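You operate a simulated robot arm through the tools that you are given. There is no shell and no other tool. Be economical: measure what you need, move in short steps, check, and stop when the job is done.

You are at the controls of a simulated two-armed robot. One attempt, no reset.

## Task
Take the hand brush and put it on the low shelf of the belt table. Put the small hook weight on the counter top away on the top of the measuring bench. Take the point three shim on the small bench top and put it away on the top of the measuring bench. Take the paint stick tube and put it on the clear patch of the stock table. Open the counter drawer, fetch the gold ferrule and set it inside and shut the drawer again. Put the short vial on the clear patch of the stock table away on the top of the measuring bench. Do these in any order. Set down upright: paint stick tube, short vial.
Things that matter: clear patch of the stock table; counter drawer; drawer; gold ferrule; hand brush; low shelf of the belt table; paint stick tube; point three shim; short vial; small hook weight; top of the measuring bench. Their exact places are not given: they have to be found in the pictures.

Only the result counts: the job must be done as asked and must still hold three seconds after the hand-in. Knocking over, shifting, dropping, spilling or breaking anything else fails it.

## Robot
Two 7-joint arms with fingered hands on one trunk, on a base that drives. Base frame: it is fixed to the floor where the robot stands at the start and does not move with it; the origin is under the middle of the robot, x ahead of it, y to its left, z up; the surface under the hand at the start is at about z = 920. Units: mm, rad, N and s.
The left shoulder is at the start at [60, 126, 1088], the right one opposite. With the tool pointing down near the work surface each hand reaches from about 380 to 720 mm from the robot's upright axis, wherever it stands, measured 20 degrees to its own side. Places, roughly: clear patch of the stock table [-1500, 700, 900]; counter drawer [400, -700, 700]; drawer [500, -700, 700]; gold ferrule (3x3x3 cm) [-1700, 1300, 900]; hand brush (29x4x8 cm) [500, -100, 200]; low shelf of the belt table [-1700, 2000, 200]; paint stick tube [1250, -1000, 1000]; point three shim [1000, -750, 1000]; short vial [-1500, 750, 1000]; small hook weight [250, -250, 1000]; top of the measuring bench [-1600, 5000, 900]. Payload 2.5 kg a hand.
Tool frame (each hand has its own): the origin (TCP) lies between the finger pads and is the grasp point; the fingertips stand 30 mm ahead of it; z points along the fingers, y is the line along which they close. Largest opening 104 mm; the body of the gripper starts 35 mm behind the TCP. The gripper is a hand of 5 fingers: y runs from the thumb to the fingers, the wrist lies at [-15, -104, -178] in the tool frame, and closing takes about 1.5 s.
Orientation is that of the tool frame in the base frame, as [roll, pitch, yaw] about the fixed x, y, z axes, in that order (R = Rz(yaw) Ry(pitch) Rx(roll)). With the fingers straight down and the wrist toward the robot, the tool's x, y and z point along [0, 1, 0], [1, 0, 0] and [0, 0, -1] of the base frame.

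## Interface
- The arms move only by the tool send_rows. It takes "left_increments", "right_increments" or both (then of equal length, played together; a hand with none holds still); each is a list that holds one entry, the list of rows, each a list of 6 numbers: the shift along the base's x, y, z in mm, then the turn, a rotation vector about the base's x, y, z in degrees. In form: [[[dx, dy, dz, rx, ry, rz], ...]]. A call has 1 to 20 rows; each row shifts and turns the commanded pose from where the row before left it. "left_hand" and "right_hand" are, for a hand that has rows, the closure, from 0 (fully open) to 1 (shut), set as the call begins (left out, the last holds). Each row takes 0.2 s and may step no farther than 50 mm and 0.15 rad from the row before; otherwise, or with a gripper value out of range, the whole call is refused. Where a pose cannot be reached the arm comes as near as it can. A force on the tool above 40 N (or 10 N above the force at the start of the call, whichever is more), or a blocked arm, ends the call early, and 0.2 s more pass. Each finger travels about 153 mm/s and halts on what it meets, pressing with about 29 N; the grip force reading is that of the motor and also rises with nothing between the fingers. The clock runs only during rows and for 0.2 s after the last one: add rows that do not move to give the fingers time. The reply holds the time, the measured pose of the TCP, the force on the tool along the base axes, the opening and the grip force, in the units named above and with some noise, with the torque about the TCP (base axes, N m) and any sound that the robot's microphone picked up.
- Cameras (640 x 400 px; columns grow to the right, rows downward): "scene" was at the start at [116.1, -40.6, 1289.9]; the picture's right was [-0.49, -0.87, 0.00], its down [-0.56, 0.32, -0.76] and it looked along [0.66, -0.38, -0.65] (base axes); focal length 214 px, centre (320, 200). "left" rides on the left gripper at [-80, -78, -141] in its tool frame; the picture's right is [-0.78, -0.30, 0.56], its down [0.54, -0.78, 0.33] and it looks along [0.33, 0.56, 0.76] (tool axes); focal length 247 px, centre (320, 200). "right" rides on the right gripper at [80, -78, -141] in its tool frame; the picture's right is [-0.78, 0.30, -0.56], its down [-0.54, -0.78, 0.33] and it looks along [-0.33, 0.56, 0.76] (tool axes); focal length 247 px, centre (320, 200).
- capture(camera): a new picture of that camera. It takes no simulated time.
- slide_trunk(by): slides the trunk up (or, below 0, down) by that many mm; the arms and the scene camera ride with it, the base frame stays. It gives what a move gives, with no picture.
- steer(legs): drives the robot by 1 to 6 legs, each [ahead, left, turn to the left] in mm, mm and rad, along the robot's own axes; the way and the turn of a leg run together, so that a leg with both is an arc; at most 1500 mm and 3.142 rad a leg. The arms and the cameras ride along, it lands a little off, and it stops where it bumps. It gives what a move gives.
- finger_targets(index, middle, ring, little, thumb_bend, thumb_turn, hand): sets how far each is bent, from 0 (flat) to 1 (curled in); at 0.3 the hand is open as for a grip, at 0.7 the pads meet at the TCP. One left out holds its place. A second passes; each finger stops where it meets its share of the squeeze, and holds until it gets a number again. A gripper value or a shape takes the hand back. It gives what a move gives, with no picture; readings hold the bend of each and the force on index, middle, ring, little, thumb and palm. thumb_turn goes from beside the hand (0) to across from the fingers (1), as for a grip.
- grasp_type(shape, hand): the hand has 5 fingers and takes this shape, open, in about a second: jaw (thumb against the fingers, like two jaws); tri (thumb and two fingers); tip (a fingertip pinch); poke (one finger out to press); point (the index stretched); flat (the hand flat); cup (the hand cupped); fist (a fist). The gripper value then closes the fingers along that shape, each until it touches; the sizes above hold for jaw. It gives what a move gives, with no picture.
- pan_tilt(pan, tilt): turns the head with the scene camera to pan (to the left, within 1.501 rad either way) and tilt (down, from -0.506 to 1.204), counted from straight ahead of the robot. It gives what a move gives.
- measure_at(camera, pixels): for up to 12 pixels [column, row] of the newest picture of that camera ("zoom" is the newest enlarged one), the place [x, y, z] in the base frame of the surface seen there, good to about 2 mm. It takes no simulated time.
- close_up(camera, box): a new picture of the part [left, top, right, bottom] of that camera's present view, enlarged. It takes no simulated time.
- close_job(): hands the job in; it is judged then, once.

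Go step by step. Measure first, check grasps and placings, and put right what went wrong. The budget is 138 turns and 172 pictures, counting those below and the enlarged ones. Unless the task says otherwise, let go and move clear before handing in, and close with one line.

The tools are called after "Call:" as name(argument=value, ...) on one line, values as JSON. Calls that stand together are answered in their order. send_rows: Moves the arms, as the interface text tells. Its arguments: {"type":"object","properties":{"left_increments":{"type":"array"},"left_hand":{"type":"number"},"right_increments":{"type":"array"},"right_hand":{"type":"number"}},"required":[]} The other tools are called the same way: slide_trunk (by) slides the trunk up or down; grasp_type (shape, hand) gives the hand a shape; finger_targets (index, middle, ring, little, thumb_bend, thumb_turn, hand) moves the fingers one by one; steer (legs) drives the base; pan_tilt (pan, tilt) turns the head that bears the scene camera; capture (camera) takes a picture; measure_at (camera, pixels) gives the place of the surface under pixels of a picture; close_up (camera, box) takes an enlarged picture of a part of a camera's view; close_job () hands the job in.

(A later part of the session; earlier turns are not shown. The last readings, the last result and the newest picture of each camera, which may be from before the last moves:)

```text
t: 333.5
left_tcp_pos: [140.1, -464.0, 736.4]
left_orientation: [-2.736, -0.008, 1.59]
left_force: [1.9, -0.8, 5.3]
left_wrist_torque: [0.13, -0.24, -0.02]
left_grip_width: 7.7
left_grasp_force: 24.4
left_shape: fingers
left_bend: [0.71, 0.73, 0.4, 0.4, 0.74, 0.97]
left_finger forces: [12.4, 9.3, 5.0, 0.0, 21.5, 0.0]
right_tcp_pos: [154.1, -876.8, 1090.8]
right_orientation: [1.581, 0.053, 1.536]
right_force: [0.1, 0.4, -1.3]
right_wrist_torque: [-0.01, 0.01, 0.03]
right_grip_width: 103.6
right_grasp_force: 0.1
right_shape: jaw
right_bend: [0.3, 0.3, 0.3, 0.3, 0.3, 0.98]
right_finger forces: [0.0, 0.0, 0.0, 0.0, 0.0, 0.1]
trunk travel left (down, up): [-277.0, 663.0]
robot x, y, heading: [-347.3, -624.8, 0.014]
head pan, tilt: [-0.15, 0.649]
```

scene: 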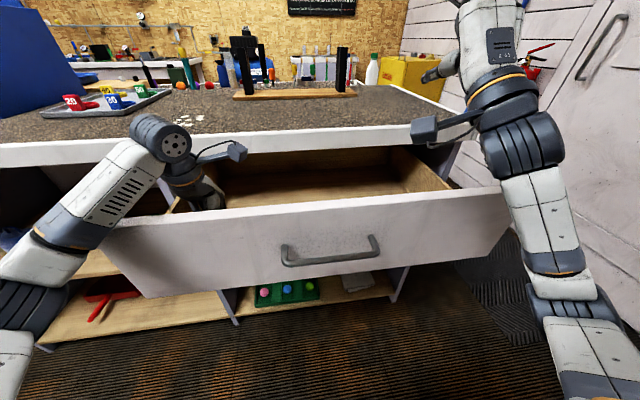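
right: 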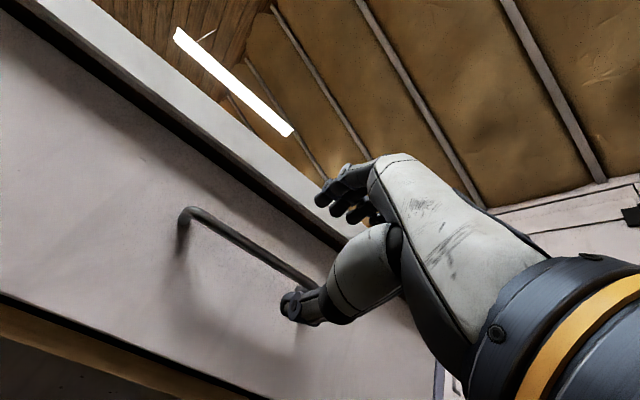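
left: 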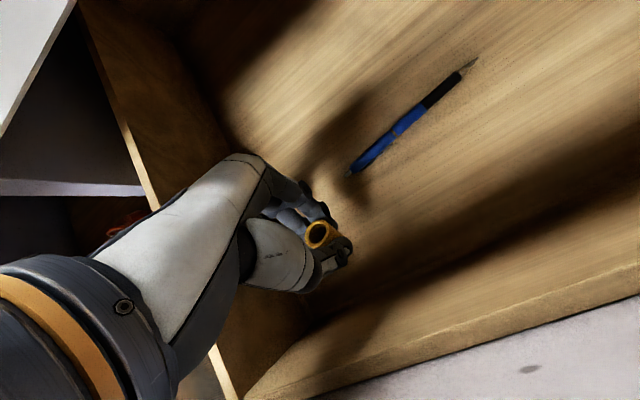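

The ring finger touches the floor; the ferrule is about 1 cm up. Release gently.

Call:
finger_targets(hand="left", index=0.55, middle=0.55, ring=0.5, thumb_bend=0.5)

Call:
capture(camera="left")

```text
t: 334.5
left_tcp_pos: [142.7, -463.3, 734.8]
left_orientation: [-2.736, -0.007, 1.592]
left_force: [8.0, 0.8, -0.1]
left_wrist_torque: [-0.02, -0.07, 0.04]
left_grip_width: 33.8
left_grasp_force: 4.4
left_shape: fingers
left_bend: [0.55, 0.55, 0.5, 0.4, 0.57, 1.0]
left_finger forces: [0.0, 0.0, 0.0, 0.0, 8.4, 0.0]
right_tcp_pos: [153.8, -878.4, 1090.7]
right_orientation: [1.581, 0.053, 1.537]
right_force: [0.1, -0.6, 0.2]
right_wrist_torque: [0.04, 0.01, 0.01]
right_grip_width: 103.5
right_grasp_force: 0.2
right_shape: jaw
right_bend: [0.3, 0.3, 0.3, 0.3, 0.3, 0.98]
right_finger forces: [0.0, 0.1, 0.1, 0.0, 0.1, 0.0]
trunk travel left (down, up): [-277.0, 663.0]
robot x, y, heading: [-344.8, -623.1, 0.011]
head pan, tilt: [-0.15, 0.649]
```

```text
38 pictures are left
```

left: 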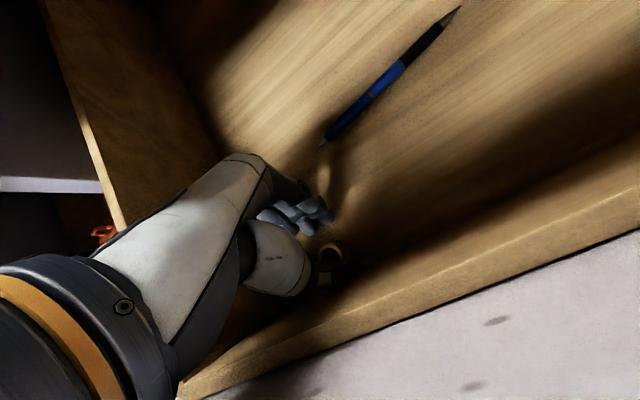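

The thumb presses the drawer front; I move forward slightly and raise.

Call:
send_rows(left_increments=[[[10, 0, 2, 0, 0, 0], [8, 0, 10, 0, 0, 0], [0, 0, 20, 0, 0, 0], [0, 0, 25, 0, 0, 0], [0, 0, 30, 0, 0, 0], [0, 0, 30, 0, 0, 0], [0, 0, 0, 0, 0, 0]]])

Call:
capture(camera="left")

```text
t: 336.1
left_tcp_pos: [160.6, -462.5, 851.4]
left_orientation: [-2.732, -0.009, 1.589]
left_force: [0.5, -0.6, 0.4]
left_wrist_torque: [-0.02, -0.01, -0.02]
left_grip_width: 44.9
left_grasp_force: 0.0
left_shape: fingers
left_bend: [0.55, 0.55, 0.5, 0.4, 0.5, 1.0]
left_finger forces: [0.0, 0.0, 0.0, 0.1, 0.0, 0.1]
right_tcp_pos: [154.5, -878.2, 1090.3]
right_orientation: [1.581, 0.053, 1.537]
right_force: [-0.7, -0.3, 0.6]
right_wrist_torque: [0.0, 0.03, 0.03]
right_grip_width: 103.8
right_grasp_force: 0.0
right_shape: jaw
right_bend: [0.3, 0.3, 0.3, 0.3, 0.3, 0.98]
right_finger forces: [0.1, 0.0, 0.0, 0.0, 0.1, 0.0]
trunk travel left (down, up): [-277.0, 663.0]
robot x, y, heading: [-349.3, -630.4, 0.01]
head pan, tilt: [-0.15, 0.649]
```

```text
37 pictures are left
```

left: 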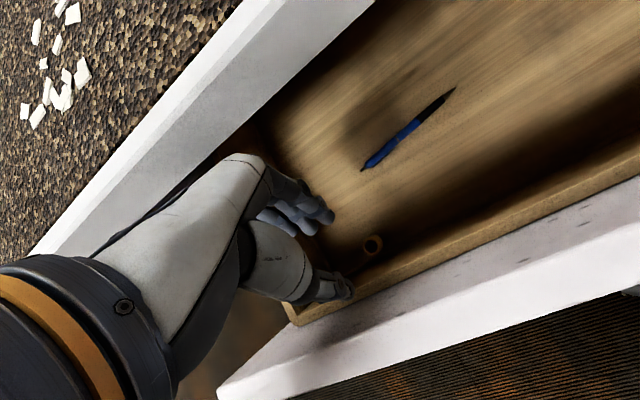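

The ferrule stands in the drawer at (372,243). I pull back from the counter edge, then rise and retreat.

Call:
send_rows(left_increments=[[[-25, 0, 0, 0, 0, 0], [-25, 0, 5, 0, 0, 0], [-10, 0, 25, 0, 0, 0], [0, 0, 30, 0, 0, 0], [0, 0, 30, 0, 0, 0], [0, 0, 30, 0, 0, 0], [0, 0, 30, 0, 0, 0], [0, 0, 0, 0, 0, 0]]])

Call:
steer(legs=[[-350, 0, -0.01]])

Call:
capture(camera="scene")

```text
t: 337.9
left_tcp_pos: [102.4, -459.7, 1002.6]
left_orientation: [-2.731, -0.008, 1.589]
left_force: [0.3, 0.4, -1.4]
left_wrist_torque: [-0.02, 0.01, 0.0]
left_grip_width: 44.8
left_grasp_force: 0.0
left_shape: fingers
left_bend: [0.55, 0.55, 0.5, 0.4, 0.5, 1.0]
left_finger forces: [0.0, 0.0, 0.0, 0.0, 0.1, 0.0]
right_tcp_pos: [153.7, -877.2, 1090.5]
right_orientation: [1.581, 0.053, 1.536]
right_force: [0.3, -0.4, -0.5]
right_wrist_torque: [-0.02, 0.02, 0.03]
right_grip_width: 103.7
right_grasp_force: 0.0
right_shape: jaw
right_bend: [0.3, 0.3, 0.3, 0.3, 0.3, 0.98]
right_finger forces: [0.1, 0.1, 0.0, 0.0, 0.0, 0.1]
trunk travel left (down, up): [-277.0, 663.0]
robot x, y, heading: [-347.3, -630.9, 0.015]
head pan, tilt: [-0.15, 0.649]
```

```text
t: 340.1
left_tcp_pos: [-236.8, -468.7, 1002.2]
left_orientation: [-2.732, -0.008, 1.574]
left_force: [-0.7, -0.6, -0.1]
left_wrist_torque: [-0.01, -0.04, 0.02]
left_grip_width: 44.9
left_grasp_force: 0.0
left_shape: fingers
left_bend: [0.55, 0.55, 0.5, 0.4, 0.5, 1.0]
left_finger forces: [0.0, 0.0, 0.0, 0.0, 0.0, 0.0]
right_tcp_pos: [-190.6, -884.7, 1090.0]
right_orientation: [1.582, 0.052, 1.52]
right_force: [0.3, -0.7, -1.0]
right_wrist_torque: [-0.02, 0.02, 0.0]
right_grip_width: 103.8
right_grasp_force: 0.0
right_shape: jaw
right_bend: [0.3, 0.3, 0.3, 0.3, 0.3, 0.98]
right_finger forces: [0.0, 0.0, 0.0, 0.1, 0.0, 0.1]
trunk travel left (down, up): [-277.0, 663.0]
robot x, y, heading: [-685.4, -625.3, -0.013]
head pan, tilt: [-0.15, 0.649]
```

```text
36 pictures are left
```

scene: 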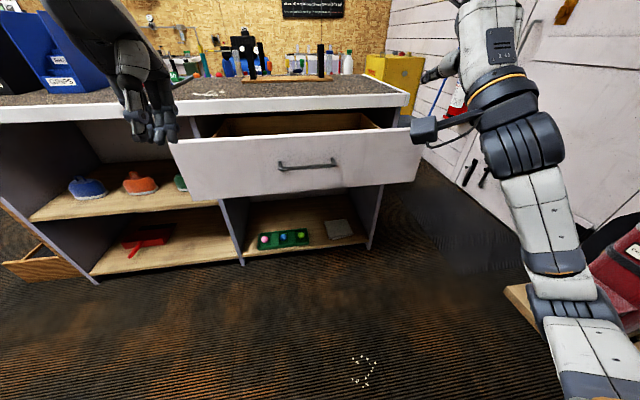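

Now close the drawer: lower the right hand, closed, to below the bar height at the drawer's centre.

Call:
send_rows(right_increments=[[[6, 0, -30, 0, 0, 0], [6, 0, -30, 0, 0, 0], [6, 0, -30, 0, 0, 0], [6, 0, -30, 0, 0, 0], [6, 0, -30, 0, 0, 0], [6, 0, -30, 0, 0, 0], [6, 0, -30, 0, 0, 0], [6, 0, -30, 0, 0, 0], [6, 0, -30, 0, 0, 0], [6, 0, -30, 0, 0, 0], [0, 0, -30, 0, 0, 0], [0, 0, -25, 0, 0, 0], [0, 0, 0, 0, 0, 0]]], right_hand=1)

Call:
steer(legs=[[0, 185, 0.01], [140, 0, 0]])

Call:
capture(camera="scene")

```text
t: 342.9
left_tcp_pos: [-236.0, -468.3, 1003.2]
left_orientation: [-2.734, -0.007, 1.574]
left_force: [0.0, -0.8, 0.2]
left_wrist_torque: [-0.03, 0.02, -0.01]
left_grip_width: 44.7
left_grasp_force: 0.1
left_shape: fingers
left_bend: [0.55, 0.55, 0.5, 0.4, 0.5, 1.0]
left_finger forces: [0.1, 0.0, 0.0, 0.0, 0.0, 0.0]
right_tcp_pos: [-130.3, -886.2, 736.8]
right_orientation: [1.582, 0.053, 1.517]
right_force: [0.7, 0.3, 0.3]
right_wrist_torque: [-0.02, -0.01, -0.01]
right_grip_width: 0.0
right_grasp_force: 29.5
right_shape: jaw
right_bend: [0.7, 0.7, 0.7, 0.7, 0.46, 1.0]
right_finger forces: [0.0, 0.1, 0.1, 0.1, 0.0, 0.0]
trunk travel left (down, up): [-277.0, 663.0]
robot x, y, heading: [-688.0, -632.3, -0.007]
head pan, tilt: [-0.15, 0.649]
```

```text
t: 345.4
left_tcp_pos: [-100.2, -279.3, 1002.7]
left_orientation: [-2.733, -0.008, 1.583]
left_force: [0.6, 0.3, -0.7]
left_wrist_torque: [0.0, 0.03, 0.01]
left_grip_width: 45.1
left_grasp_force: 0.1
left_shape: fingers
left_bend: [0.55, 0.55, 0.5, 0.4, 0.5, 1.0]
left_finger forces: [0.0, 0.1, 0.0, 0.0, 0.0, 0.0]
right_tcp_pos: [8.1, -696.2, 737.0]
right_orientation: [1.582, 0.052, 1.532]
right_force: [-0.6, -0.9, -0.1]
right_wrist_torque: [0.01, -0.02, 0.01]
right_grip_width: 0.0
right_grasp_force: 29.1
right_shape: jaw
right_bend: [0.7, 0.7, 0.7, 0.7, 0.46, 1.0]
right_finger forces: [0.0, 0.1, 0.0, 0.1, 0.1, 0.1]
trunk travel left (down, up): [-277.0, 663.0]
robot x, y, heading: [-547.7, -443.4, 0.006]
head pan, tilt: [-0.15, 0.649]
```

```text
35 pictures are left
```

scene: 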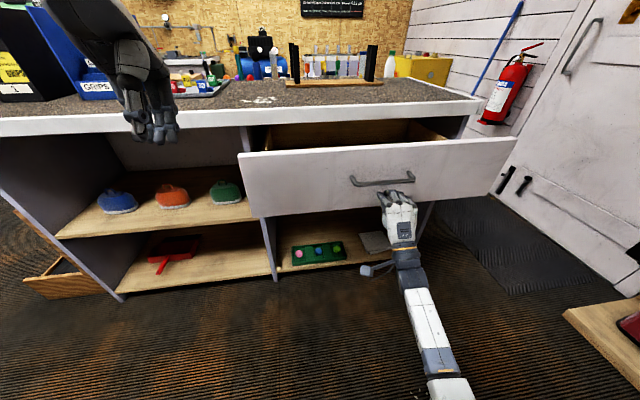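

Contact height is right. Drive forward to push it shut.

Call:
steer(legs=[[225, 0, 0]])

Call:
capture(camera="scene")

Call:
measure_at(camera="scene", pixels=[[300, 220], [450, 200], [350, 200], [250, 215]])

```text
t: 347.1
left_tcp_pos: [124.7, -280.3, 1002.7]
left_orientation: [-2.733, -0.008, 1.579]
left_force: [-0.9, -0.5, 0.4]
left_wrist_torque: [0.06, 0.04, -0.04]
left_grip_width: 45.0
left_grasp_force: 0.0
left_shape: fingers
left_bend: [0.55, 0.55, 0.5, 0.4, 0.5, 1.0]
left_finger forces: [0.1, 0.0, 0.0, 0.1, 0.0, 0.1]
right_tcp_pos: [232.2, -696.8, 735.9]
right_orientation: [1.582, 0.053, 1.527]
right_force: [-0.6, -0.3, 0.7]
right_wrist_torque: [0.02, 0.0, 0.0]
right_grip_width: 0.0
right_grasp_force: 29.2
right_shape: jaw
right_bend: [0.7, 0.7, 0.7, 0.7, 0.46, 1.0]
right_finger forces: [0.1, 0.0, 0.0, 0.0, 0.1, 0.1]
trunk travel left (down, up): [-277.0, 663.0]
robot x, y, heading: [-326.4, -441.9, 0.001]
head pan, tilt: [-0.15, 0.649]
```

```text
34 pictures are left
```

scene: 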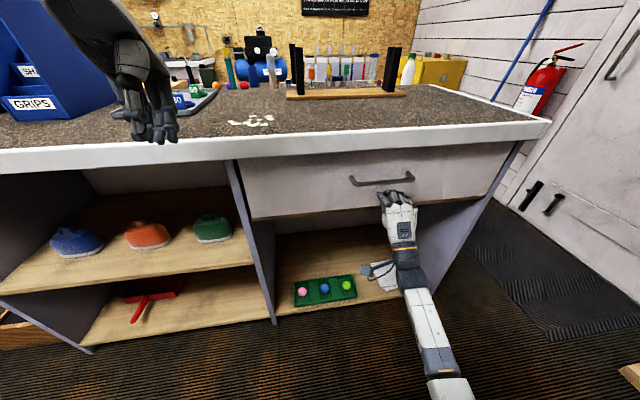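

```text
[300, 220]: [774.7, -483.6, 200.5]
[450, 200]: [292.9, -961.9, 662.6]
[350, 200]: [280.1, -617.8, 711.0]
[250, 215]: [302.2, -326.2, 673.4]
```

Face now measures x=280, as before opening. A small nudge to be sure, then retreat.

Call:
send_rows(right_increments=[[[4, 0, 0, 0, 0, 0], [4, 0, 0, 0, 0, 0], [3, 0, 0, 0, 0, 0], [0, 0, 0, 0, 0, 0]]])

Call:
capture(camera="scene")

Call:
measure_at(camera="scene", pixels=[[350, 200], [300, 180], [460, 180], [330, 175]])

```text
t: 348.1
left_tcp_pos: [125.4, -279.8, 1002.1]
left_orientation: [-2.735, -0.008, 1.579]
left_force: [0.5, -0.3, 0.8]
left_wrist_torque: [0.0, -0.03, -0.01]
left_grip_width: 44.9
left_grasp_force: 0.1
left_shape: fingers
left_bend: [0.55, 0.55, 0.5, 0.4, 0.5, 1.0]
left_finger forces: [0.0, 0.0, 0.0, 0.1, 0.0, 0.1]
right_tcp_pos: [242.9, -699.0, 735.8]
right_orientation: [1.582, 0.054, 1.527]
right_force: [-0.1, -0.3, 0.7]
right_wrist_torque: [0.01, -0.02, 0.02]
right_grip_width: 0.0
right_grasp_force: 29.6
right_shape: jaw
right_bend: [0.7, 0.7, 0.7, 0.7, 0.46, 1.0]
right_finger forces: [0.1, 0.0, 0.1, 0.0, 0.0, 0.1]
trunk travel left (down, up): [-277.0, 663.0]
robot x, y, heading: [-321.5, -444.1, -0.002]
head pan, tilt: [-0.15, 0.649]
```

```text
33 pictures are left
```

scene: 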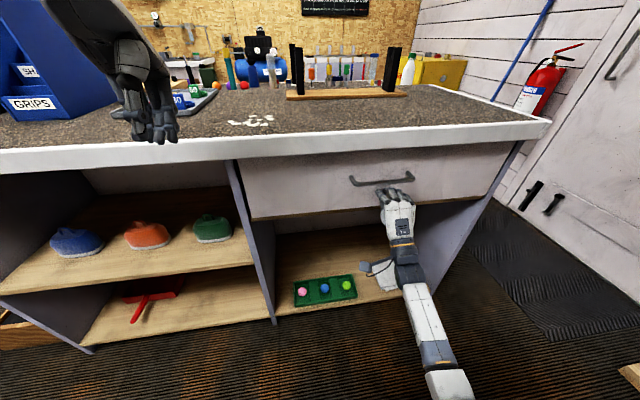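

```text
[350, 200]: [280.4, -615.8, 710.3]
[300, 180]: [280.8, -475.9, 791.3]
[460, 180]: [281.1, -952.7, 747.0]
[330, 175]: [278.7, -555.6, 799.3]
```

The drawer is shut with the ferrule inside. Next: tube and shim from the far side. I back off, raise the trunk, restore both hands fingers-down, and drive around the counter's left end.

Call:
steer(legs=[[-400, 0, 0]])

Call:
slide_trunk(by=320)

Call:
send_rows(right_increments=[[[-7, 0, 8, 0, 8.2, 0], [-7, 0, 8, 0, 8.2, 0], [-7, 0, 8, 0, 8.2, 0], [-7, 0, 8, 0, 8.2, 0], [-7, 0, 8, 0, 8.2, 0], [-7, 0, 8, 0, 8.2, 0], [-7, 0, 8, 0, 8.2, 0], [-7, 0, 8, 0, 8.2, 0], [-7, 0, 8, 0, 8.2, 0], [-7, 0, 8, 0, 8.2, 0], [-7, 0, 8, 0, 8, 0], [0, 0, 0, 0, 0, 0]]], left_increments=[[[0, 0, -8, 0, -8, 0], [0, 0, -8, 0, -8, 0], [0, 0, -8, 0, -7.5, 0], [0, 0, -8, 0, 0, 0], [0, 0, -8, 0, 0, 0], [0, 0, -8, 0, 0, 0], [0, 0, -8, 0, 0, 0], [0, 0, -8, 0, 0, 0], [0, 0, -8, 0, 0, 0], [0, 0, -8, 0, 0, 0], [0, 0, -8, 0, 0, 0], [0, 0, 0, 0, 0, 0]]], right_hand=0, left_hand=0)

Call:
steer(legs=[[0, 1500, 0], [1400, 100, 0], [1000, 0, 0]])

Call:
pan_tilt(pan=-1.1, tilt=0.45)

Call:
capture(camera="scene")

```text
t: 350.5
left_tcp_pos: [-268.6, -279.2, 1002.9]
left_orientation: [-2.732, -0.008, 1.583]
left_force: [0.7, -0.6, -0.5]
left_wrist_torque: [0.04, 0.0, -0.03]
left_grip_width: 45.1
left_grasp_force: 0.1
left_shape: fingers
left_bend: [0.55, 0.55, 0.5, 0.4, 0.5, 1.0]
left_finger forces: [0.1, 0.0, 0.1, 0.1, 0.0, 0.0]
right_tcp_pos: [-148.9, -695.9, 735.9]
right_orientation: [1.582, 0.052, 1.531]
right_force: [0.5, 0.1, -0.9]
right_wrist_torque: [0.01, 0.03, 0.04]
right_grip_width: 0.0
right_grasp_force: 28.6
right_shape: jaw
right_bend: [0.7, 0.7, 0.7, 0.7, 0.46, 1.0]
right_finger forces: [0.0, 0.0, 0.0, 0.0, 0.0, 0.1]
trunk travel left (down, up): [-277.0, 663.0]
robot x, y, heading: [-716.9, -444.0, 0.008]
head pan, tilt: [-0.15, 0.649]
```

```text
t: 353.7
left_tcp_pos: [-269.0, -279.1, 1322.2]
left_orientation: [-2.734, -0.009, 1.583]
left_force: [-0.4, 0.2, 0.0]
left_wrist_torque: [0.02, 0.02, 0.03]
left_grip_width: 44.8
left_grasp_force: 0.1
left_shape: fingers
left_bend: [0.55, 0.55, 0.5, 0.4, 0.5, 1.0]
left_finger forces: [0.0, 0.1, 0.0, 0.0, 0.0, 0.1]
right_tcp_pos: [-148.4, -696.7, 1056.3]
right_orientation: [1.582, 0.052, 1.531]
right_force: [-0.5, -0.7, -0.2]
right_wrist_torque: [0.0, 0.01, 0.01]
right_grip_width: 0.3
right_grasp_force: 28.7
right_shape: jaw
right_bend: [0.7, 0.7, 0.7, 0.7, 0.46, 1.0]
right_finger forces: [0.0, 0.1, 0.1, 0.0, 0.0, 0.0]
trunk travel left (down, up): [-597.0, 343.0]
robot x, y, heading: [-717.3, -442.3, 0.001]
head pan, tilt: [-0.15, 0.649]
```

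```text
t: 356.3
left_tcp_pos: [-268.6, -277.8, 1233.7]
left_orientation: [3.141, -0.003, 1.584]
left_force: [0.4, 0.1, 0.4]
left_wrist_torque: [-0.02, 0.0, 0.0]
left_grip_width: 103.7
left_grasp_force: 0.0
left_shape: jaw
left_bend: [0.3, 0.3, 0.3, 0.3, 0.3, 0.98]
left_finger forces: [0.1, 0.0, 0.1, 0.0, 0.0, 0.0]
right_tcp_pos: [-226.4, -696.9, 1145.3]
right_orientation: [-3.125, 0.042, 1.624]
right_force: [0.4, 0.8, 0.2]
right_wrist_torque: [-0.01, 0.02, 0.03]
right_grip_width: 103.7
right_grasp_force: 0.0
right_shape: jaw
right_bend: [0.3, 0.3, 0.3, 0.3, 0.3, 0.98]
right_finger forces: [0.1, 0.0, 0.0, 0.0, 0.0, 0.0]
trunk travel left (down, up): [-597.0, 343.0]
robot x, y, heading: [-716.6, -448.2, 0.004]
head pan, tilt: [-0.15, 0.649]
```

```text
t: 375.1
left_tcp_pos: [2121.4, 1217.0, 1233.5]
left_orientation: [3.141, -0.005, 1.526]
left_force: [0.6, -0.3, 0.6]
left_wrist_torque: [-0.02, -0.04, 0.01]
left_grip_width: 103.7
left_grasp_force: 0.0
left_shape: jaw
left_bend: [0.3, 0.3, 0.3, 0.3, 0.3, 0.98]
left_finger forces: [0.0, 0.0, 0.0, 0.1, 0.0, 0.0]
right_tcp_pos: [2137.3, 797.1, 1144.9]
right_orientation: [-3.128, 0.042, 1.562]
right_force: [-0.7, -0.6, -0.8]
right_wrist_torque: [-0.01, 0.01, -0.02]
right_grip_width: 103.5
right_grasp_force: 0.0
right_shape: jaw
right_bend: [0.3, 0.3, 0.3, 0.3, 0.3, 0.98]
right_finger forces: [0.1, 0.0, 0.0, 0.1, 0.0, 0.1]
trunk travel left (down, up): [-597.0, 343.0]
robot x, y, heading: [1664.5, 1079.5, -0.061]
head pan, tilt: [-0.15, 0.649]
```

```text
t: 376.3
left_tcp_pos: [2122.2, 1216.7, 1233.5]
left_orientation: [3.141, -0.004, 1.524]
left_force: [1.0, -0.4, 0.0]
left_wrist_torque: [0.04, 0.0, -0.01]
left_grip_width: 104.1
left_grasp_force: 0.0
left_shape: jaw
left_bend: [0.3, 0.3, 0.3, 0.3, 0.3, 0.98]
left_finger forces: [0.0, 0.0, 0.1, 0.0, 0.1, 0.1]
right_tcp_pos: [2138.6, 797.5, 1145.5]
right_orientation: [-3.128, 0.042, 1.562]
right_force: [-0.8, -0.1, 0.1]
right_wrist_torque: [0.02, -0.01, 0.02]
right_grip_width: 104.1
right_grasp_force: 0.2
right_shape: jaw
right_bend: [0.3, 0.3, 0.3, 0.3, 0.3, 0.98]
right_finger forces: [0.1, 0.0, 0.0, 0.0, 0.0, 0.0]
trunk travel left (down, up): [-597.0, 343.0]
robot x, y, heading: [1663.0, 1078.1, -0.059]
head pan, tilt: [-1.1, 0.45]
```

```text
32 pictures are left
```

scene: 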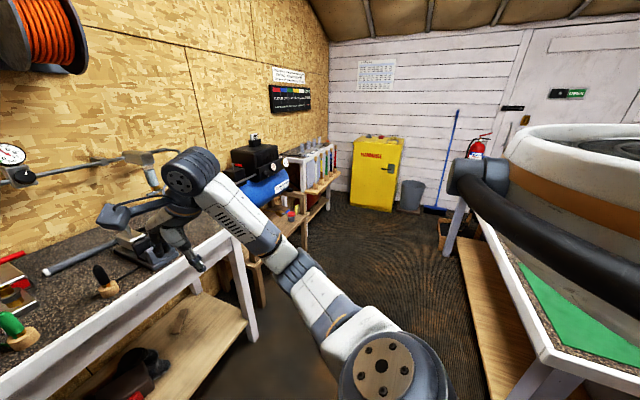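

The aisle behind the bench is clear. I measure its sides.

Call:
measure_at(camera="scene", pixels=[[255, 335], [305, 235], [335, 190], [545, 345], [475, 225], [400, 205], [412, 212], [530, 300], [240, 235], [450, 250]])

```text
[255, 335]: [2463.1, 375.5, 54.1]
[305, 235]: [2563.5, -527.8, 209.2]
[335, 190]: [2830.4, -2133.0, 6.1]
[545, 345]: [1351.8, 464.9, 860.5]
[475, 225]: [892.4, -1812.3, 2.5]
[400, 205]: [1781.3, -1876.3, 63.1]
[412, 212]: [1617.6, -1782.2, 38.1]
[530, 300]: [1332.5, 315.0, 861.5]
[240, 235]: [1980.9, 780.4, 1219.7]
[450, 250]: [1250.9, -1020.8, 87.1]
```

Aisle x 1350–2460. I turn around to face −x and slide along to y≈-820.

Call:
steer(legs=[[0, 0, 3.14], [-230, 0, 0.055], [0, 1000, 0], [0, 880, 0]])

Call:
pan_tilt(pan=0.1, tilt=0.5)

Call:
capture(camera="scene")

```text
t: 394.2
left_tcp_pos: [1393.8, -933.7, 1233.7]
left_orientation: [3.141, -0.003, -1.593]
left_force: [-0.9, 0.3, 0.3]
left_wrist_torque: [0.0, 0.01, -0.03]
left_grip_width: 103.5
left_grasp_force: 0.2
left_shape: jaw
left_bend: [0.3, 0.3, 0.3, 0.3, 0.3, 0.98]
left_finger forces: [0.0, 0.0, 0.0, 0.1, 0.1, 0.0]
right_tcp_pos: [1365.9, -514.5, 1144.7]
right_orientation: [-3.128, 0.044, -1.555]
right_force: [-0.2, -0.5, 0.8]
right_wrist_torque: [-0.01, -0.01, 0.0]
right_grip_width: 104.0
right_grasp_force: 0.1
right_shape: jaw
right_bend: [0.3, 0.3, 0.3, 0.3, 0.3, 0.98]
right_finger forces: [0.0, 0.0, 0.1, 0.0, 0.0, 0.0]
trunk travel left (down, up): [-597.0, 343.0]
robot x, y, heading: [1845.1, -789.0, 3.107]
head pan, tilt: [-1.1, 0.45]
```

```text
t: 395.6
left_tcp_pos: [1392.9, -932.8, 1233.3]
left_orientation: [3.139, -0.003, -1.591]
left_force: [-0.1, -0.5, 0.5]
left_wrist_torque: [0.01, -0.01, 0.0]
left_grip_width: 104.0
left_grasp_force: 0.0
left_shape: jaw
left_bend: [0.3, 0.3, 0.3, 0.3, 0.3, 0.98]
left_finger forces: [0.0, 0.1, 0.0, 0.0, 0.0, 0.0]
right_tcp_pos: [1365.4, -512.6, 1144.9]
right_orientation: [-3.128, 0.043, -1.554]
right_force: [1.3, 0.5, 0.7]
right_wrist_torque: [-0.01, 0.03, 0.0]
right_grip_width: 103.6
right_grasp_force: 0.1
right_shape: jaw
right_bend: [0.3, 0.3, 0.3, 0.3, 0.3, 0.98]
right_finger forces: [0.1, 0.0, 0.0, 0.0, 0.1, 0.0]
trunk travel left (down, up): [-597.0, 343.0]
robot x, y, heading: [1847.6, -781.0, 3.108]
head pan, tilt: [0.099, 0.499]
```

```text
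31 pictures are left
```

scene: 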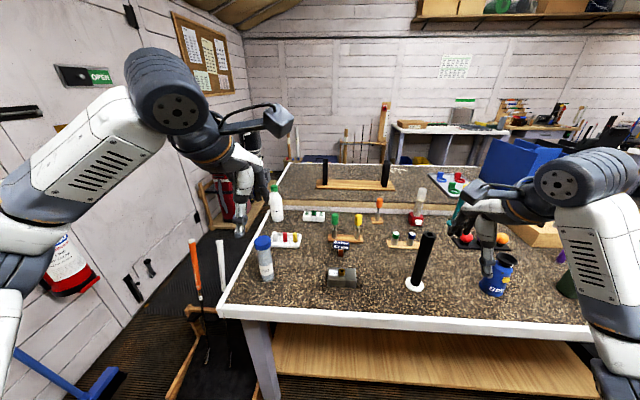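

The tube (263,258) and a blue-tagged piece at (341,245) are visible. Zooming.

Call:
close_up(camera="scene", box=[240, 190, 440, 310])

Call:
measure_at(camera="zoom", pixels=[[75, 165], [85, 250], [80, 285], [325, 165], [325, 190], [325, 205], [300, 170], [345, 175], [310, 110], [370, 110], [330, 280], [250, 140]])

```text
3.20 times, centred on (340, 250) of scene
```

zoom: 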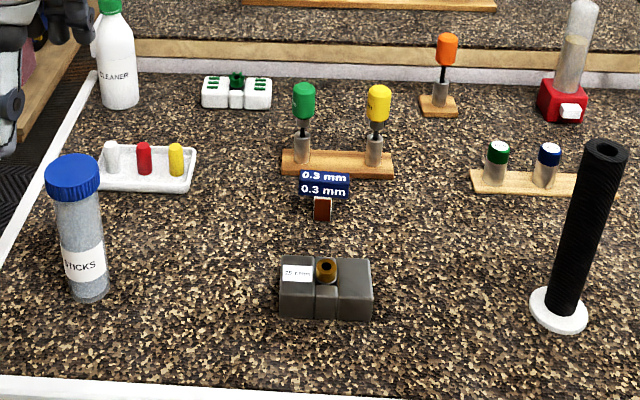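

```text
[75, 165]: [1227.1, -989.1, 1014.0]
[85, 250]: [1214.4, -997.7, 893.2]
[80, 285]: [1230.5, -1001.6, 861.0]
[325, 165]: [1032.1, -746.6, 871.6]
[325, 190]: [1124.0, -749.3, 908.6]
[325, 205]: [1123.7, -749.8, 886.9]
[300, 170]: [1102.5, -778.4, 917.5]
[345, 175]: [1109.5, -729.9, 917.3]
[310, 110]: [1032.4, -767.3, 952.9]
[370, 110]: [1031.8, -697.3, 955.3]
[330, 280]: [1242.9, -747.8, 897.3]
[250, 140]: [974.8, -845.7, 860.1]
```

The shim is clearly labelled "0.3 mm" at about [1113,-752], tag top z≈918. I turn the right hand so it closes along y, then move into place.

Call:
send_rows(right_increments=[[[0, 0, 0, 0, 0, 8.1], [0, 0, 0, 0, 0, 8.1], [0, 0, 0, 0, 0, 8.1], [0, 0, 0, 0, 0, 8.1], [0, 0, 0, 0, 0, 8.1], [0, 0, 0, 0, 0, 8.1], [0, 0, 0, 0, 0, 8.1], [0, 0, 0, 0, 0, 8.1], [0, 0, 0, 0, 0, 8.1], [0, 0, 0, 0, 0, 8.1], [0, 0, 0, 0, 0, 8.1], [0, 0, 0, 0, 0, 0]]])

Call:
steer(legs=[[0, 150, 0.034], [215, 0, 0]])

Call:
slide_trunk(by=-80)

Call:
capture(camera="right")

Call:
capture(camera="scene")

```text
t: 398.2
left_tcp_pos: [1394.2, -933.5, 1233.5]
left_orientation: [3.14, -0.002, -1.591]
left_force: [0.8, -0.5, -0.2]
left_wrist_torque: [0.0, 0.02, 0.02]
left_grip_width: 103.6
left_grasp_force: 0.0
left_shape: jaw
left_bend: [0.3, 0.3, 0.3, 0.3, 0.3, 0.98]
left_finger forces: [0.0, 0.0, 0.0, 0.0, 0.1, 0.0]
right_tcp_pos: [1366.4, -512.9, 1145.8]
right_orientation: [-3.129, 0.041, 0.004]
right_force: [-0.8, 0.1, -0.2]
right_wrist_torque: [-0.01, -0.01, 0.03]
right_grip_width: 104.0
right_grasp_force: 0.1
right_shape: jaw
right_bend: [0.3, 0.3, 0.3, 0.3, 0.3, 0.98]
right_finger forces: [0.1, 0.0, 0.1, 0.0, 0.1, 0.0]
trunk travel left (down, up): [-597.0, 343.0]
robot x, y, heading: [1848.1, -784.0, 3.109]
head pan, tilt: [0.099, 0.499]
```

```text
t: 400.9
left_tcp_pos: [1176.4, -1099.0, 1234.6]
left_orientation: [3.139, -0.004, -1.562]
left_force: [-0.2, 0.5, -0.2]
left_wrist_torque: [0.02, -0.02, -0.02]
left_grip_width: 104.0
left_grasp_force: 0.0
left_shape: jaw
left_bend: [0.3, 0.3, 0.3, 0.3, 0.3, 0.98]
left_finger forces: [0.0, 0.0, 0.0, 0.0, 0.0, 0.1]
right_tcp_pos: [1136.6, -679.8, 1144.7]
right_orientation: [-3.129, 0.04, 0.03]
right_force: [-0.3, 1.2, -1.7]
right_wrist_torque: [-0.01, -0.03, 0.01]
right_grip_width: 103.8
right_grasp_force: 0.1
right_shape: jaw
right_bend: [0.3, 0.3, 0.3, 0.3, 0.3, 0.98]
right_finger forces: [0.1, 0.0, 0.1, 0.1, 0.0, 0.1]
trunk travel left (down, up): [-597.0, 343.0]
robot x, y, heading: [1624.9, -939.3, 3.138]
head pan, tilt: [0.099, 0.499]
```

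```text
t: 402.1
left_tcp_pos: [1176.6, -1099.8, 1153.1]
left_orientation: [3.138, -0.002, -1.563]
left_force: [0.1, -0.2, 0.0]
left_wrist_torque: [0.02, 0.01, -0.05]
left_grip_width: 103.9
left_grasp_force: 0.1
left_shape: jaw
left_bend: [0.3, 0.3, 0.3, 0.3, 0.3, 0.98]
left_finger forces: [0.0, 0.0, 0.0, 0.1, 0.0, 0.0]
right_tcp_pos: [1136.9, -680.1, 1065.7]
right_orientation: [-3.128, 0.042, 0.029]
right_force: [-0.5, -0.2, 0.1]
right_wrist_torque: [-0.04, 0.01, 0.0]
right_grip_width: 104.0
right_grasp_force: 0.0
right_shape: jaw
right_bend: [0.3, 0.3, 0.3, 0.3, 0.3, 0.98]
right_finger forces: [0.0, 0.0, 0.0, 0.1, 0.0, 0.0]
trunk travel left (down, up): [-517.0, 423.0]
robot x, y, heading: [1625.0, -936.9, 3.141]
head pan, tilt: [0.099, 0.499]
```

```text
29 pictures are left
```

right: 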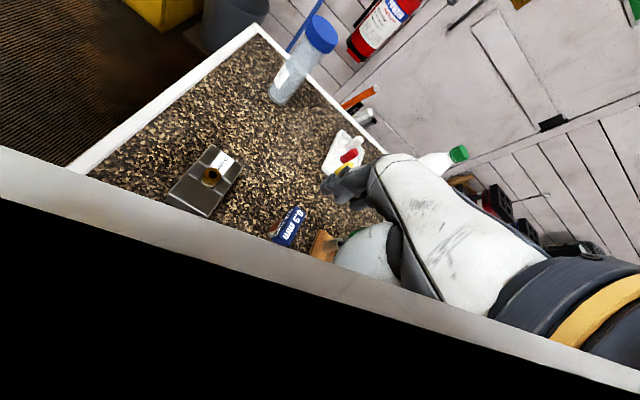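

```text
28 pictures are left
```

scene: 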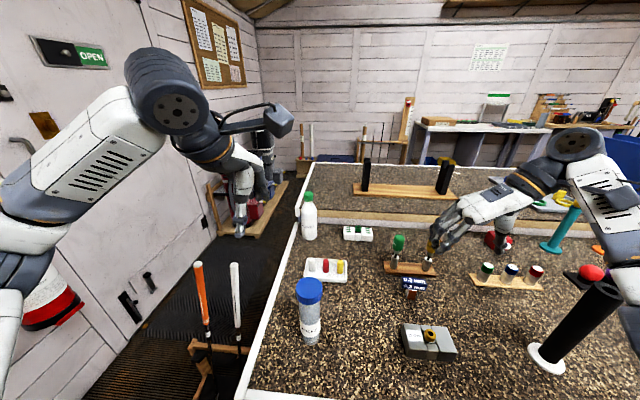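

Call:
measure_at(camera="right", pixels=[[200, 245], [200, 330], [450, 350], [290, 225], [280, 240], [300, 212], [320, 245], [205, 180], [320, 30], [285, 235]])

Call:
close_up(camera="scene", box=[380, 190, 640, 380])

```text
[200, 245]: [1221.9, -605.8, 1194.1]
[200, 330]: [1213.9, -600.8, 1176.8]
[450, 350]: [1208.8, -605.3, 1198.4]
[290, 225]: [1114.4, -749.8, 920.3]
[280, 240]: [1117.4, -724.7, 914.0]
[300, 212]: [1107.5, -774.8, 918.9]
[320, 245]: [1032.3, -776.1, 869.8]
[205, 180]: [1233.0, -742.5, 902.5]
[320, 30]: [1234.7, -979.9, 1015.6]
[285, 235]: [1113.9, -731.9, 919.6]
```

```text
2.11 times, centred on (510, 285) of scene
```

zoom: 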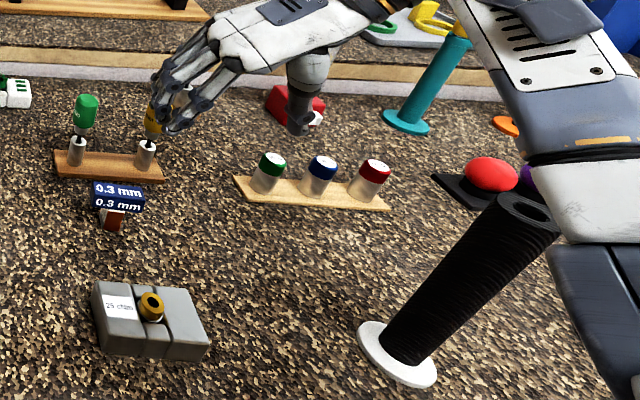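

Tag centre is [1112,-750], width 50 mm, top z 920. I go above it and descend.

Call:
send_rows(right_increments=[[[-7, -24, 0, 0, 0, 0], [-7, -23, 0, 0, 0, 0], [-6, -23, 0, 0, 0, 0], [0, 0, -25, 0, 0, 0], [0, 0, -25, 0, 0, 0], [0, 0, -25, 0, 0, 0], [0, 0, 0, 0, 0, 0]]])

Call:
close_up(camera="scene", box=[340, 190, 500, 310])

```text
t: 403.7
left_tcp_pos: [1175.6, -1100.0, 1154.4]
left_orientation: [3.139, -0.003, -1.564]
left_force: [0.1, 0.0, 0.5]
left_wrist_torque: [-0.04, 0.01, -0.01]
left_grip_width: 104.1
left_grasp_force: 0.1
left_shape: jaw
left_bend: [0.3, 0.3, 0.3, 0.3, 0.3, 0.98]
left_finger forces: [0.0, 0.0, 0.1, 0.0, 0.0, 0.0]
right_tcp_pos: [1116.4, -751.4, 991.8]
right_orientation: [-3.129, 0.043, 0.03]
right_force: [-0.5, 0.0, -0.6]
right_wrist_torque: [0.0, 0.0, -0.01]
right_grip_width: 103.9
right_grasp_force: 0.0
right_shape: jaw
right_bend: [0.3, 0.3, 0.3, 0.3, 0.3, 0.98]
right_finger forces: [0.0, 0.0, 0.1, 0.1, 0.0, 0.1]
trunk travel left (down, up): [-517.0, 423.0]
robot x, y, heading: [1625.6, -935.8, 3.132]
head pan, tilt: [0.099, 0.499]
```

```text
3.33 times, centred on (420, 250) of scene
```

zoom: 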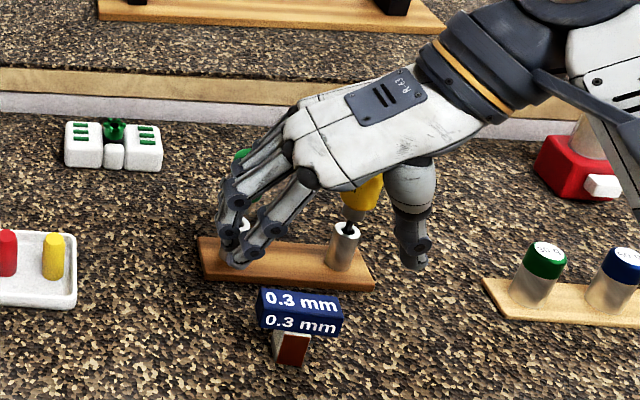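

Clear of the handles behind. Descending the rest, shifted slightly +x.

Call:
send_rows(right_increments=[[[4, 0, -20, 0, 0, 0], [2, 0, -20, 0, 0, 0], [0, 0, -20, 0, 0, 0], [0, 0, -15, 0, 0, 0], [0, 0, -9, 0, 0, 0], [0, 0, 0, 0, 0, 0]]])

Call:
close_up(camera="scene", box=[340, 190, 500, 310])

```text
t: 405.1
left_tcp_pos: [1176.7, -1099.7, 1153.8]
left_orientation: [3.138, -0.003, -1.562]
left_force: [-0.3, 0.1, 0.2]
left_wrist_torque: [0.01, 0.01, 0.01]
left_grip_width: 103.8
left_grasp_force: 0.0
left_shape: jaw
left_bend: [0.3, 0.3, 0.3, 0.3, 0.3, 0.98]
left_finger forces: [0.1, 0.0, 0.0, 0.0, 0.0, 0.1]
right_tcp_pos: [1124.3, -749.8, 907.4]
right_orientation: [-3.129, 0.042, 0.029]
right_force: [-0.3, -0.6, -0.2]
right_wrist_torque: [0.01, -0.01, 0.01]
right_grip_width: 103.8
right_grasp_force: 0.0
right_shape: jaw
right_bend: [0.3, 0.3, 0.3, 0.3, 0.3, 0.98]
right_finger forces: [0.1, 0.0, 0.1, 0.1, 0.0, 0.0]
trunk travel left (down, up): [-517.0, 423.0]
robot x, y, heading: [1622.0, -933.9, 3.137]
head pan, tilt: [0.099, 0.499]
```

```text
3.33 times, centred on (420, 250) of scene
```

zoom: 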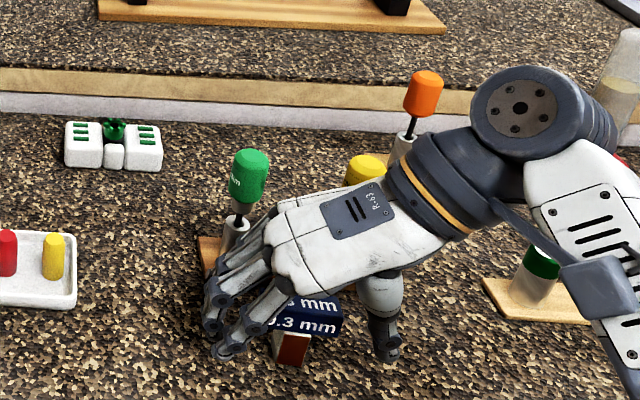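

Fingers straddle the tag. Closing and lifting.

Call:
send_rows(right_increments=[[[0, 0, 0, 0, 0, 0], [0, 0, 0, 0, 0, 0], [0, 0, 0, 0, 0, 0], [0, 0, 0, 0, 0, 0], [0, 0, 0, 0, 0, 0], [0, 0, 0, 0, 0, 0], [0, 0, 0, 0, 0, 0]]], right_hand=1)

Call:
send_rows(right_increments=[[[0, 0, 15, 0, 0, 0], [0, 0, 20, 0, 0, 0], [0, 0, 20, 0, 0, 0], [0, 0, 25, 0, 0, 0], [0, 0, 25, 0, 0, 0], [0, 0, 0, 0, 0, 0]]])

Call:
close_up(camera="scene", box=[340, 170, 500, 290])

```text
t: 406.7
left_tcp_pos: [1176.1, -1099.1, 1154.4]
left_orientation: [3.14, -0.004, -1.562]
left_force: [0.0, 0.4, 0.2]
left_wrist_torque: [-0.01, 0.0, 0.0]
left_grip_width: 103.8
left_grasp_force: 0.0
left_shape: jaw
left_bend: [0.3, 0.3, 0.3, 0.3, 0.3, 0.98]
left_finger forces: [0.0, 0.1, 0.0, 0.0, 0.1, 0.1]
right_tcp_pos: [1125.0, -749.4, 905.9]
right_orientation: [-3.127, 0.041, 0.031]
right_force: [0.0, 0.0, -0.5]
right_wrist_torque: [-0.01, 0.01, 0.0]
right_grip_width: 21.7
right_grasp_force: 29.5
right_shape: jaw
right_bend: [0.7, 0.5, 0.7, 0.7, 0.77, 1.0]
right_finger forces: [0.9, 12.8, 3.6, 0.1, 22.9, 0.0]
trunk travel left (down, up): [-517.0, 423.0]
robot x, y, heading: [1627.2, -938.3, 3.135]
head pan, tilt: [0.099, 0.499]
```

```text
t: 408.1
left_tcp_pos: [1177.6, -1098.5, 1154.0]
left_orientation: [3.139, -0.003, -1.563]
left_force: [-0.3, -0.5, -0.8]
left_wrist_torque: [-0.02, -0.02, 0.01]
left_grip_width: 103.6
left_grasp_force: 0.1
left_shape: jaw
left_bend: [0.3, 0.3, 0.3, 0.3, 0.3, 0.98]
left_finger forces: [0.1, 0.0, 0.0, 0.0, 0.1, 0.1]
right_tcp_pos: [1121.0, -751.3, 1012.7]
right_orientation: [-3.127, 0.039, 0.03]
right_force: [-0.5, 0.3, -1.0]
right_wrist_torque: [-0.02, -0.04, -0.01]
right_grip_width: 21.5
right_grasp_force: 29.0
right_shape: jaw
right_bend: [0.7, 0.5, 0.7, 0.7, 0.77, 1.0]
right_finger forces: [1.0, 12.7, 3.5, 0.0, 22.9, 0.0]
trunk travel left (down, up): [-517.0, 423.0]
robot x, y, heading: [1627.1, -939.0, 3.138]
head pan, tilt: [0.099, 0.499]
```

```text
3.33 times, centred on (420, 230) of scene
```

zoom: 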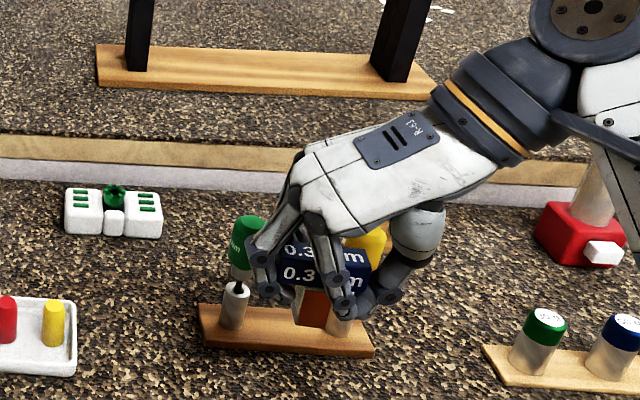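

Shim held, neighbours undisturbed. I raise it and back up for the tube with the left hand.

Call:
send_rows(right_increments=[[[0, 0, 30, 0, 0, 0], [0, 0, 30, 0, 0, 0], [0, 0, 30, 0, 0, 0], [0, 0, 30, 0, 0, 0], [0, 0, 0, 0, 0, 0]]])

Call:
steer(legs=[[-158, 0, 0], [0, -94, 0]])

Call:
send_rows(left_increments=[[[-25, 0, 0, 0, 0, 0], [-25, 0, 0, 0, 0, 0], [-25, 0, 0, 0, 0, 0], [-25, 0, 0, 0, 0, 0], [0, 0, 0, 0, 0, 0]]])

Call:
capture(camera="left")

Call:
capture(camera="scene")

```text
t: 409.3
left_tcp_pos: [1176.1, -1099.6, 1153.9]
left_orientation: [3.138, -0.003, -1.565]
left_force: [0.2, -0.4, 0.5]
left_wrist_torque: [-0.01, 0.0, 0.0]
left_grip_width: 104.1
left_grasp_force: 0.0
left_shape: jaw
left_bend: [0.3, 0.3, 0.3, 0.3, 0.3, 0.98]
left_finger forces: [0.0, 0.0, 0.1, 0.0, 0.0, 0.1]
right_tcp_pos: [1122.8, -751.1, 1131.0]
right_orientation: [-3.127, 0.043, 0.031]
right_force: [0.0, 0.3, -0.6]
right_wrist_torque: [-0.05, -0.02, 0.02]
right_grip_width: 21.3
right_grasp_force: 28.8
right_shape: jaw
right_bend: [0.7, 0.5, 0.7, 0.7, 0.77, 1.0]
right_finger forces: [1.0, 12.9, 3.5, 0.1, 22.8, 0.0]
trunk travel left (down, up): [-517.0, 423.0]
robot x, y, heading: [1627.0, -939.3, 3.134]
head pan, tilt: [0.099, 0.499]
```

```text
t: 411.4
left_tcp_pos: [1332.6, -1004.8, 1154.0]
left_orientation: [3.139, -0.003, -1.562]
left_force: [0.0, 0.1, 0.6]
left_wrist_torque: [-0.04, -0.02, -0.02]
left_grip_width: 103.6
left_grasp_force: 0.1
left_shape: jaw
left_bend: [0.3, 0.3, 0.3, 0.3, 0.3, 0.98]
left_finger forces: [0.0, 0.0, 0.1, 0.1, 0.0, 0.0]
right_tcp_pos: [1279.0, -658.5, 1129.7]
right_orientation: [-3.129, 0.044, 0.029]
right_force: [0.6, 0.1, -0.8]
right_wrist_torque: [-0.01, 0.01, 0.0]
right_grip_width: 21.5
right_grasp_force: 29.4
right_shape: jaw
right_bend: [0.7, 0.5, 0.7, 0.7, 0.77, 1.0]
right_finger forces: [1.0, 12.8, 3.5, 0.0, 22.8, 0.0]
trunk travel left (down, up): [-517.0, 423.0]
robot x, y, heading: [1785.5, -839.5, 3.137]
head pan, tilt: [0.099, 0.499]
```

```text
t: 412.6
left_tcp_pos: [1232.2, -1006.5, 1151.3]
left_orientation: [3.141, -0.003, -1.561]
left_force: [-0.1, 0.4, -0.2]
left_wrist_torque: [-0.02, 0.05, -0.01]
left_grip_width: 104.0
left_grasp_force: 0.2
left_shape: jaw
left_bend: [0.3, 0.3, 0.3, 0.3, 0.3, 0.98]
left_finger forces: [0.0, 0.0, 0.0, 0.1, 0.0, 0.0]
right_tcp_pos: [1279.0, -658.3, 1130.9]
right_orientation: [-3.127, 0.043, 0.032]
right_force: [-0.1, 0.0, 0.7]
right_wrist_torque: [-0.02, 0.0, 0.0]
right_grip_width: 21.0
right_grasp_force: 28.9
right_shape: jaw
right_bend: [0.7, 0.5, 0.7, 0.7, 0.77, 1.0]
right_finger forces: [1.0, 12.8, 3.4, 0.0, 22.8, 0.0]
trunk travel left (down, up): [-517.0, 423.0]
robot x, y, heading: [1779.5, -843.5, 3.135]
head pan, tilt: [0.099, 0.499]
```

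```text
23 pictures are left
```

left: 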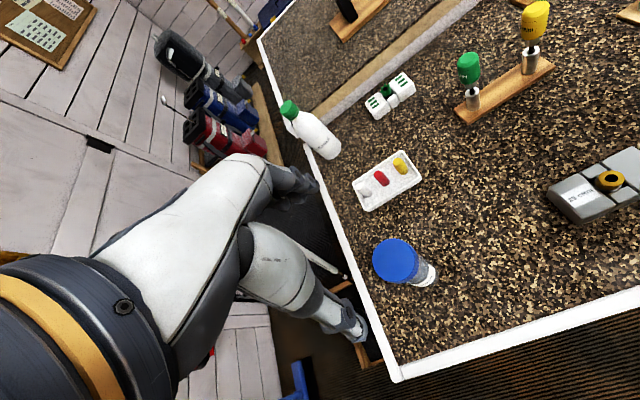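

```text
22 pictures are left
```

scene: 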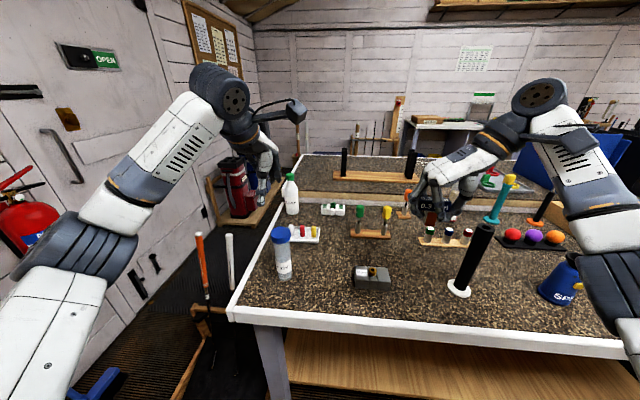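

Cap seen from above at (396,261). Measuring its rim.

Call:
measure_at(camera="left", pixels=[[395, 260], [377, 262], [413, 258], [395, 244], [397, 278], [428, 275], [435, 272]])

```text
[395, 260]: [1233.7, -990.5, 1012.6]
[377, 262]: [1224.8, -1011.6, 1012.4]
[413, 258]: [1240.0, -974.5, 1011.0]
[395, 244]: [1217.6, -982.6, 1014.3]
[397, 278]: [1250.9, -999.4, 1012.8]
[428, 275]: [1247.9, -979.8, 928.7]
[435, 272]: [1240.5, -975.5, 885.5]
```

Cap centre [1234,-991], top z 1013. Descend to TCP z≈987 and grip the cap.

Call:
send_rows(left_increments=[[[1, 8, 0, 0, 0, 0], [1, 8, -20, 0, 0, 0], [0, 0, -30, 0, 0, 0], [0, 0, -30, 0, 0, 0], [0, 0, -30, 0, 0, 0], [0, 0, -30, 0, 0, 0], [0, 0, -23, 0, 0, 0], [0, 0, 0, 0, 0, 0]]])

Call:
send_rows(left_increments=[[[0, 0, 0, 0, 0, 0], [0, 0, 0, 0, 0, 0], [0, 0, 0, 0, 0, 0], [0, 0, 0, 0, 0, 0], [0, 0, 0, 0, 0, 0], [0, 0, 0, 0, 0, 0], [0, 0, 0, 0, 0, 0]]], left_hand=1)

Call:
close_up(camera="left", box=[220, 150, 460, 320])

```text
t: 414.4
left_tcp_pos: [1234.6, -990.2, 991.5]
left_orientation: [3.137, -0.004, -1.563]
left_force: [0.0, 0.3, -1.0]
left_wrist_torque: [0.04, 0.03, 0.03]
left_grip_width: 103.7
left_grasp_force: 0.1
left_shape: jaw
left_bend: [0.3, 0.3, 0.3, 0.3, 0.3, 0.98]
left_finger forces: [0.1, 0.1, 0.0, 0.1, 0.0, 0.0]
right_tcp_pos: [1278.4, -658.2, 1129.7]
right_orientation: [-3.127, 0.041, 0.031]
right_force: [-0.3, 0.6, -1.1]
right_wrist_torque: [0.01, -0.03, 0.04]
right_grip_width: 21.3
right_grasp_force: 29.0
right_shape: jaw
right_bend: [0.7, 0.5, 0.7, 0.7, 0.77, 1.0]
right_finger forces: [1.0, 12.8, 3.5, 0.0, 22.8, 0.1]
trunk travel left (down, up): [-517.0, 423.0]
robot x, y, heading: [1783.9, -846.5, 3.137]
head pan, tilt: [0.099, 0.499]
```

```text
t: 416.0
left_tcp_pos: [1234.9, -990.6, 991.9]
left_orientation: [3.139, -0.004, -1.563]
left_force: [-0.4, -0.5, -0.4]
left_wrist_torque: [0.01, -0.02, 0.01]
left_grip_width: 31.7
left_grasp_force: 29.1
left_shape: jaw
left_bend: [0.74, 0.52, 0.57, 0.54, 0.75, 1.0]
left_finger forces: [14.2, 10.0, 0.1, 0.0, 23.2, 0.0]
right_tcp_pos: [1278.9, -657.6, 1130.5]
right_orientation: [-3.127, 0.042, 0.029]
right_force: [0.5, -0.3, -0.7]
right_wrist_torque: [-0.01, -0.01, 0.01]
right_grip_width: 21.7
right_grasp_force: 29.0
right_shape: jaw
right_bend: [0.7, 0.5, 0.7, 0.7, 0.77, 1.0]
right_finger forces: [1.0, 12.8, 3.4, 0.0, 22.8, 0.1]
trunk travel left (down, up): [-517.0, 423.0]
robot x, y, heading: [1785.2, -844.6, 3.14]
head pan, tilt: [0.099, 0.499]
```

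```text
2.35 times, centred on (340, 235) of left
```

zoom: 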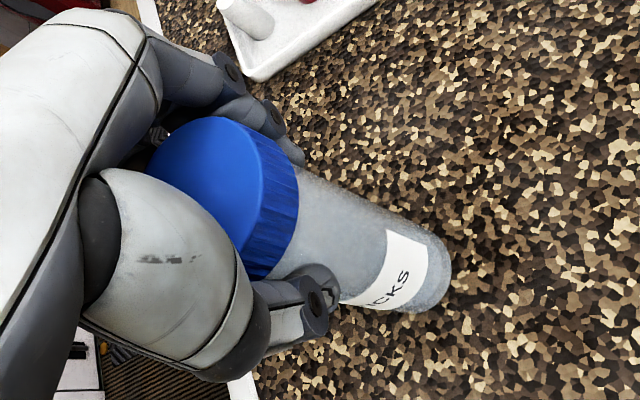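

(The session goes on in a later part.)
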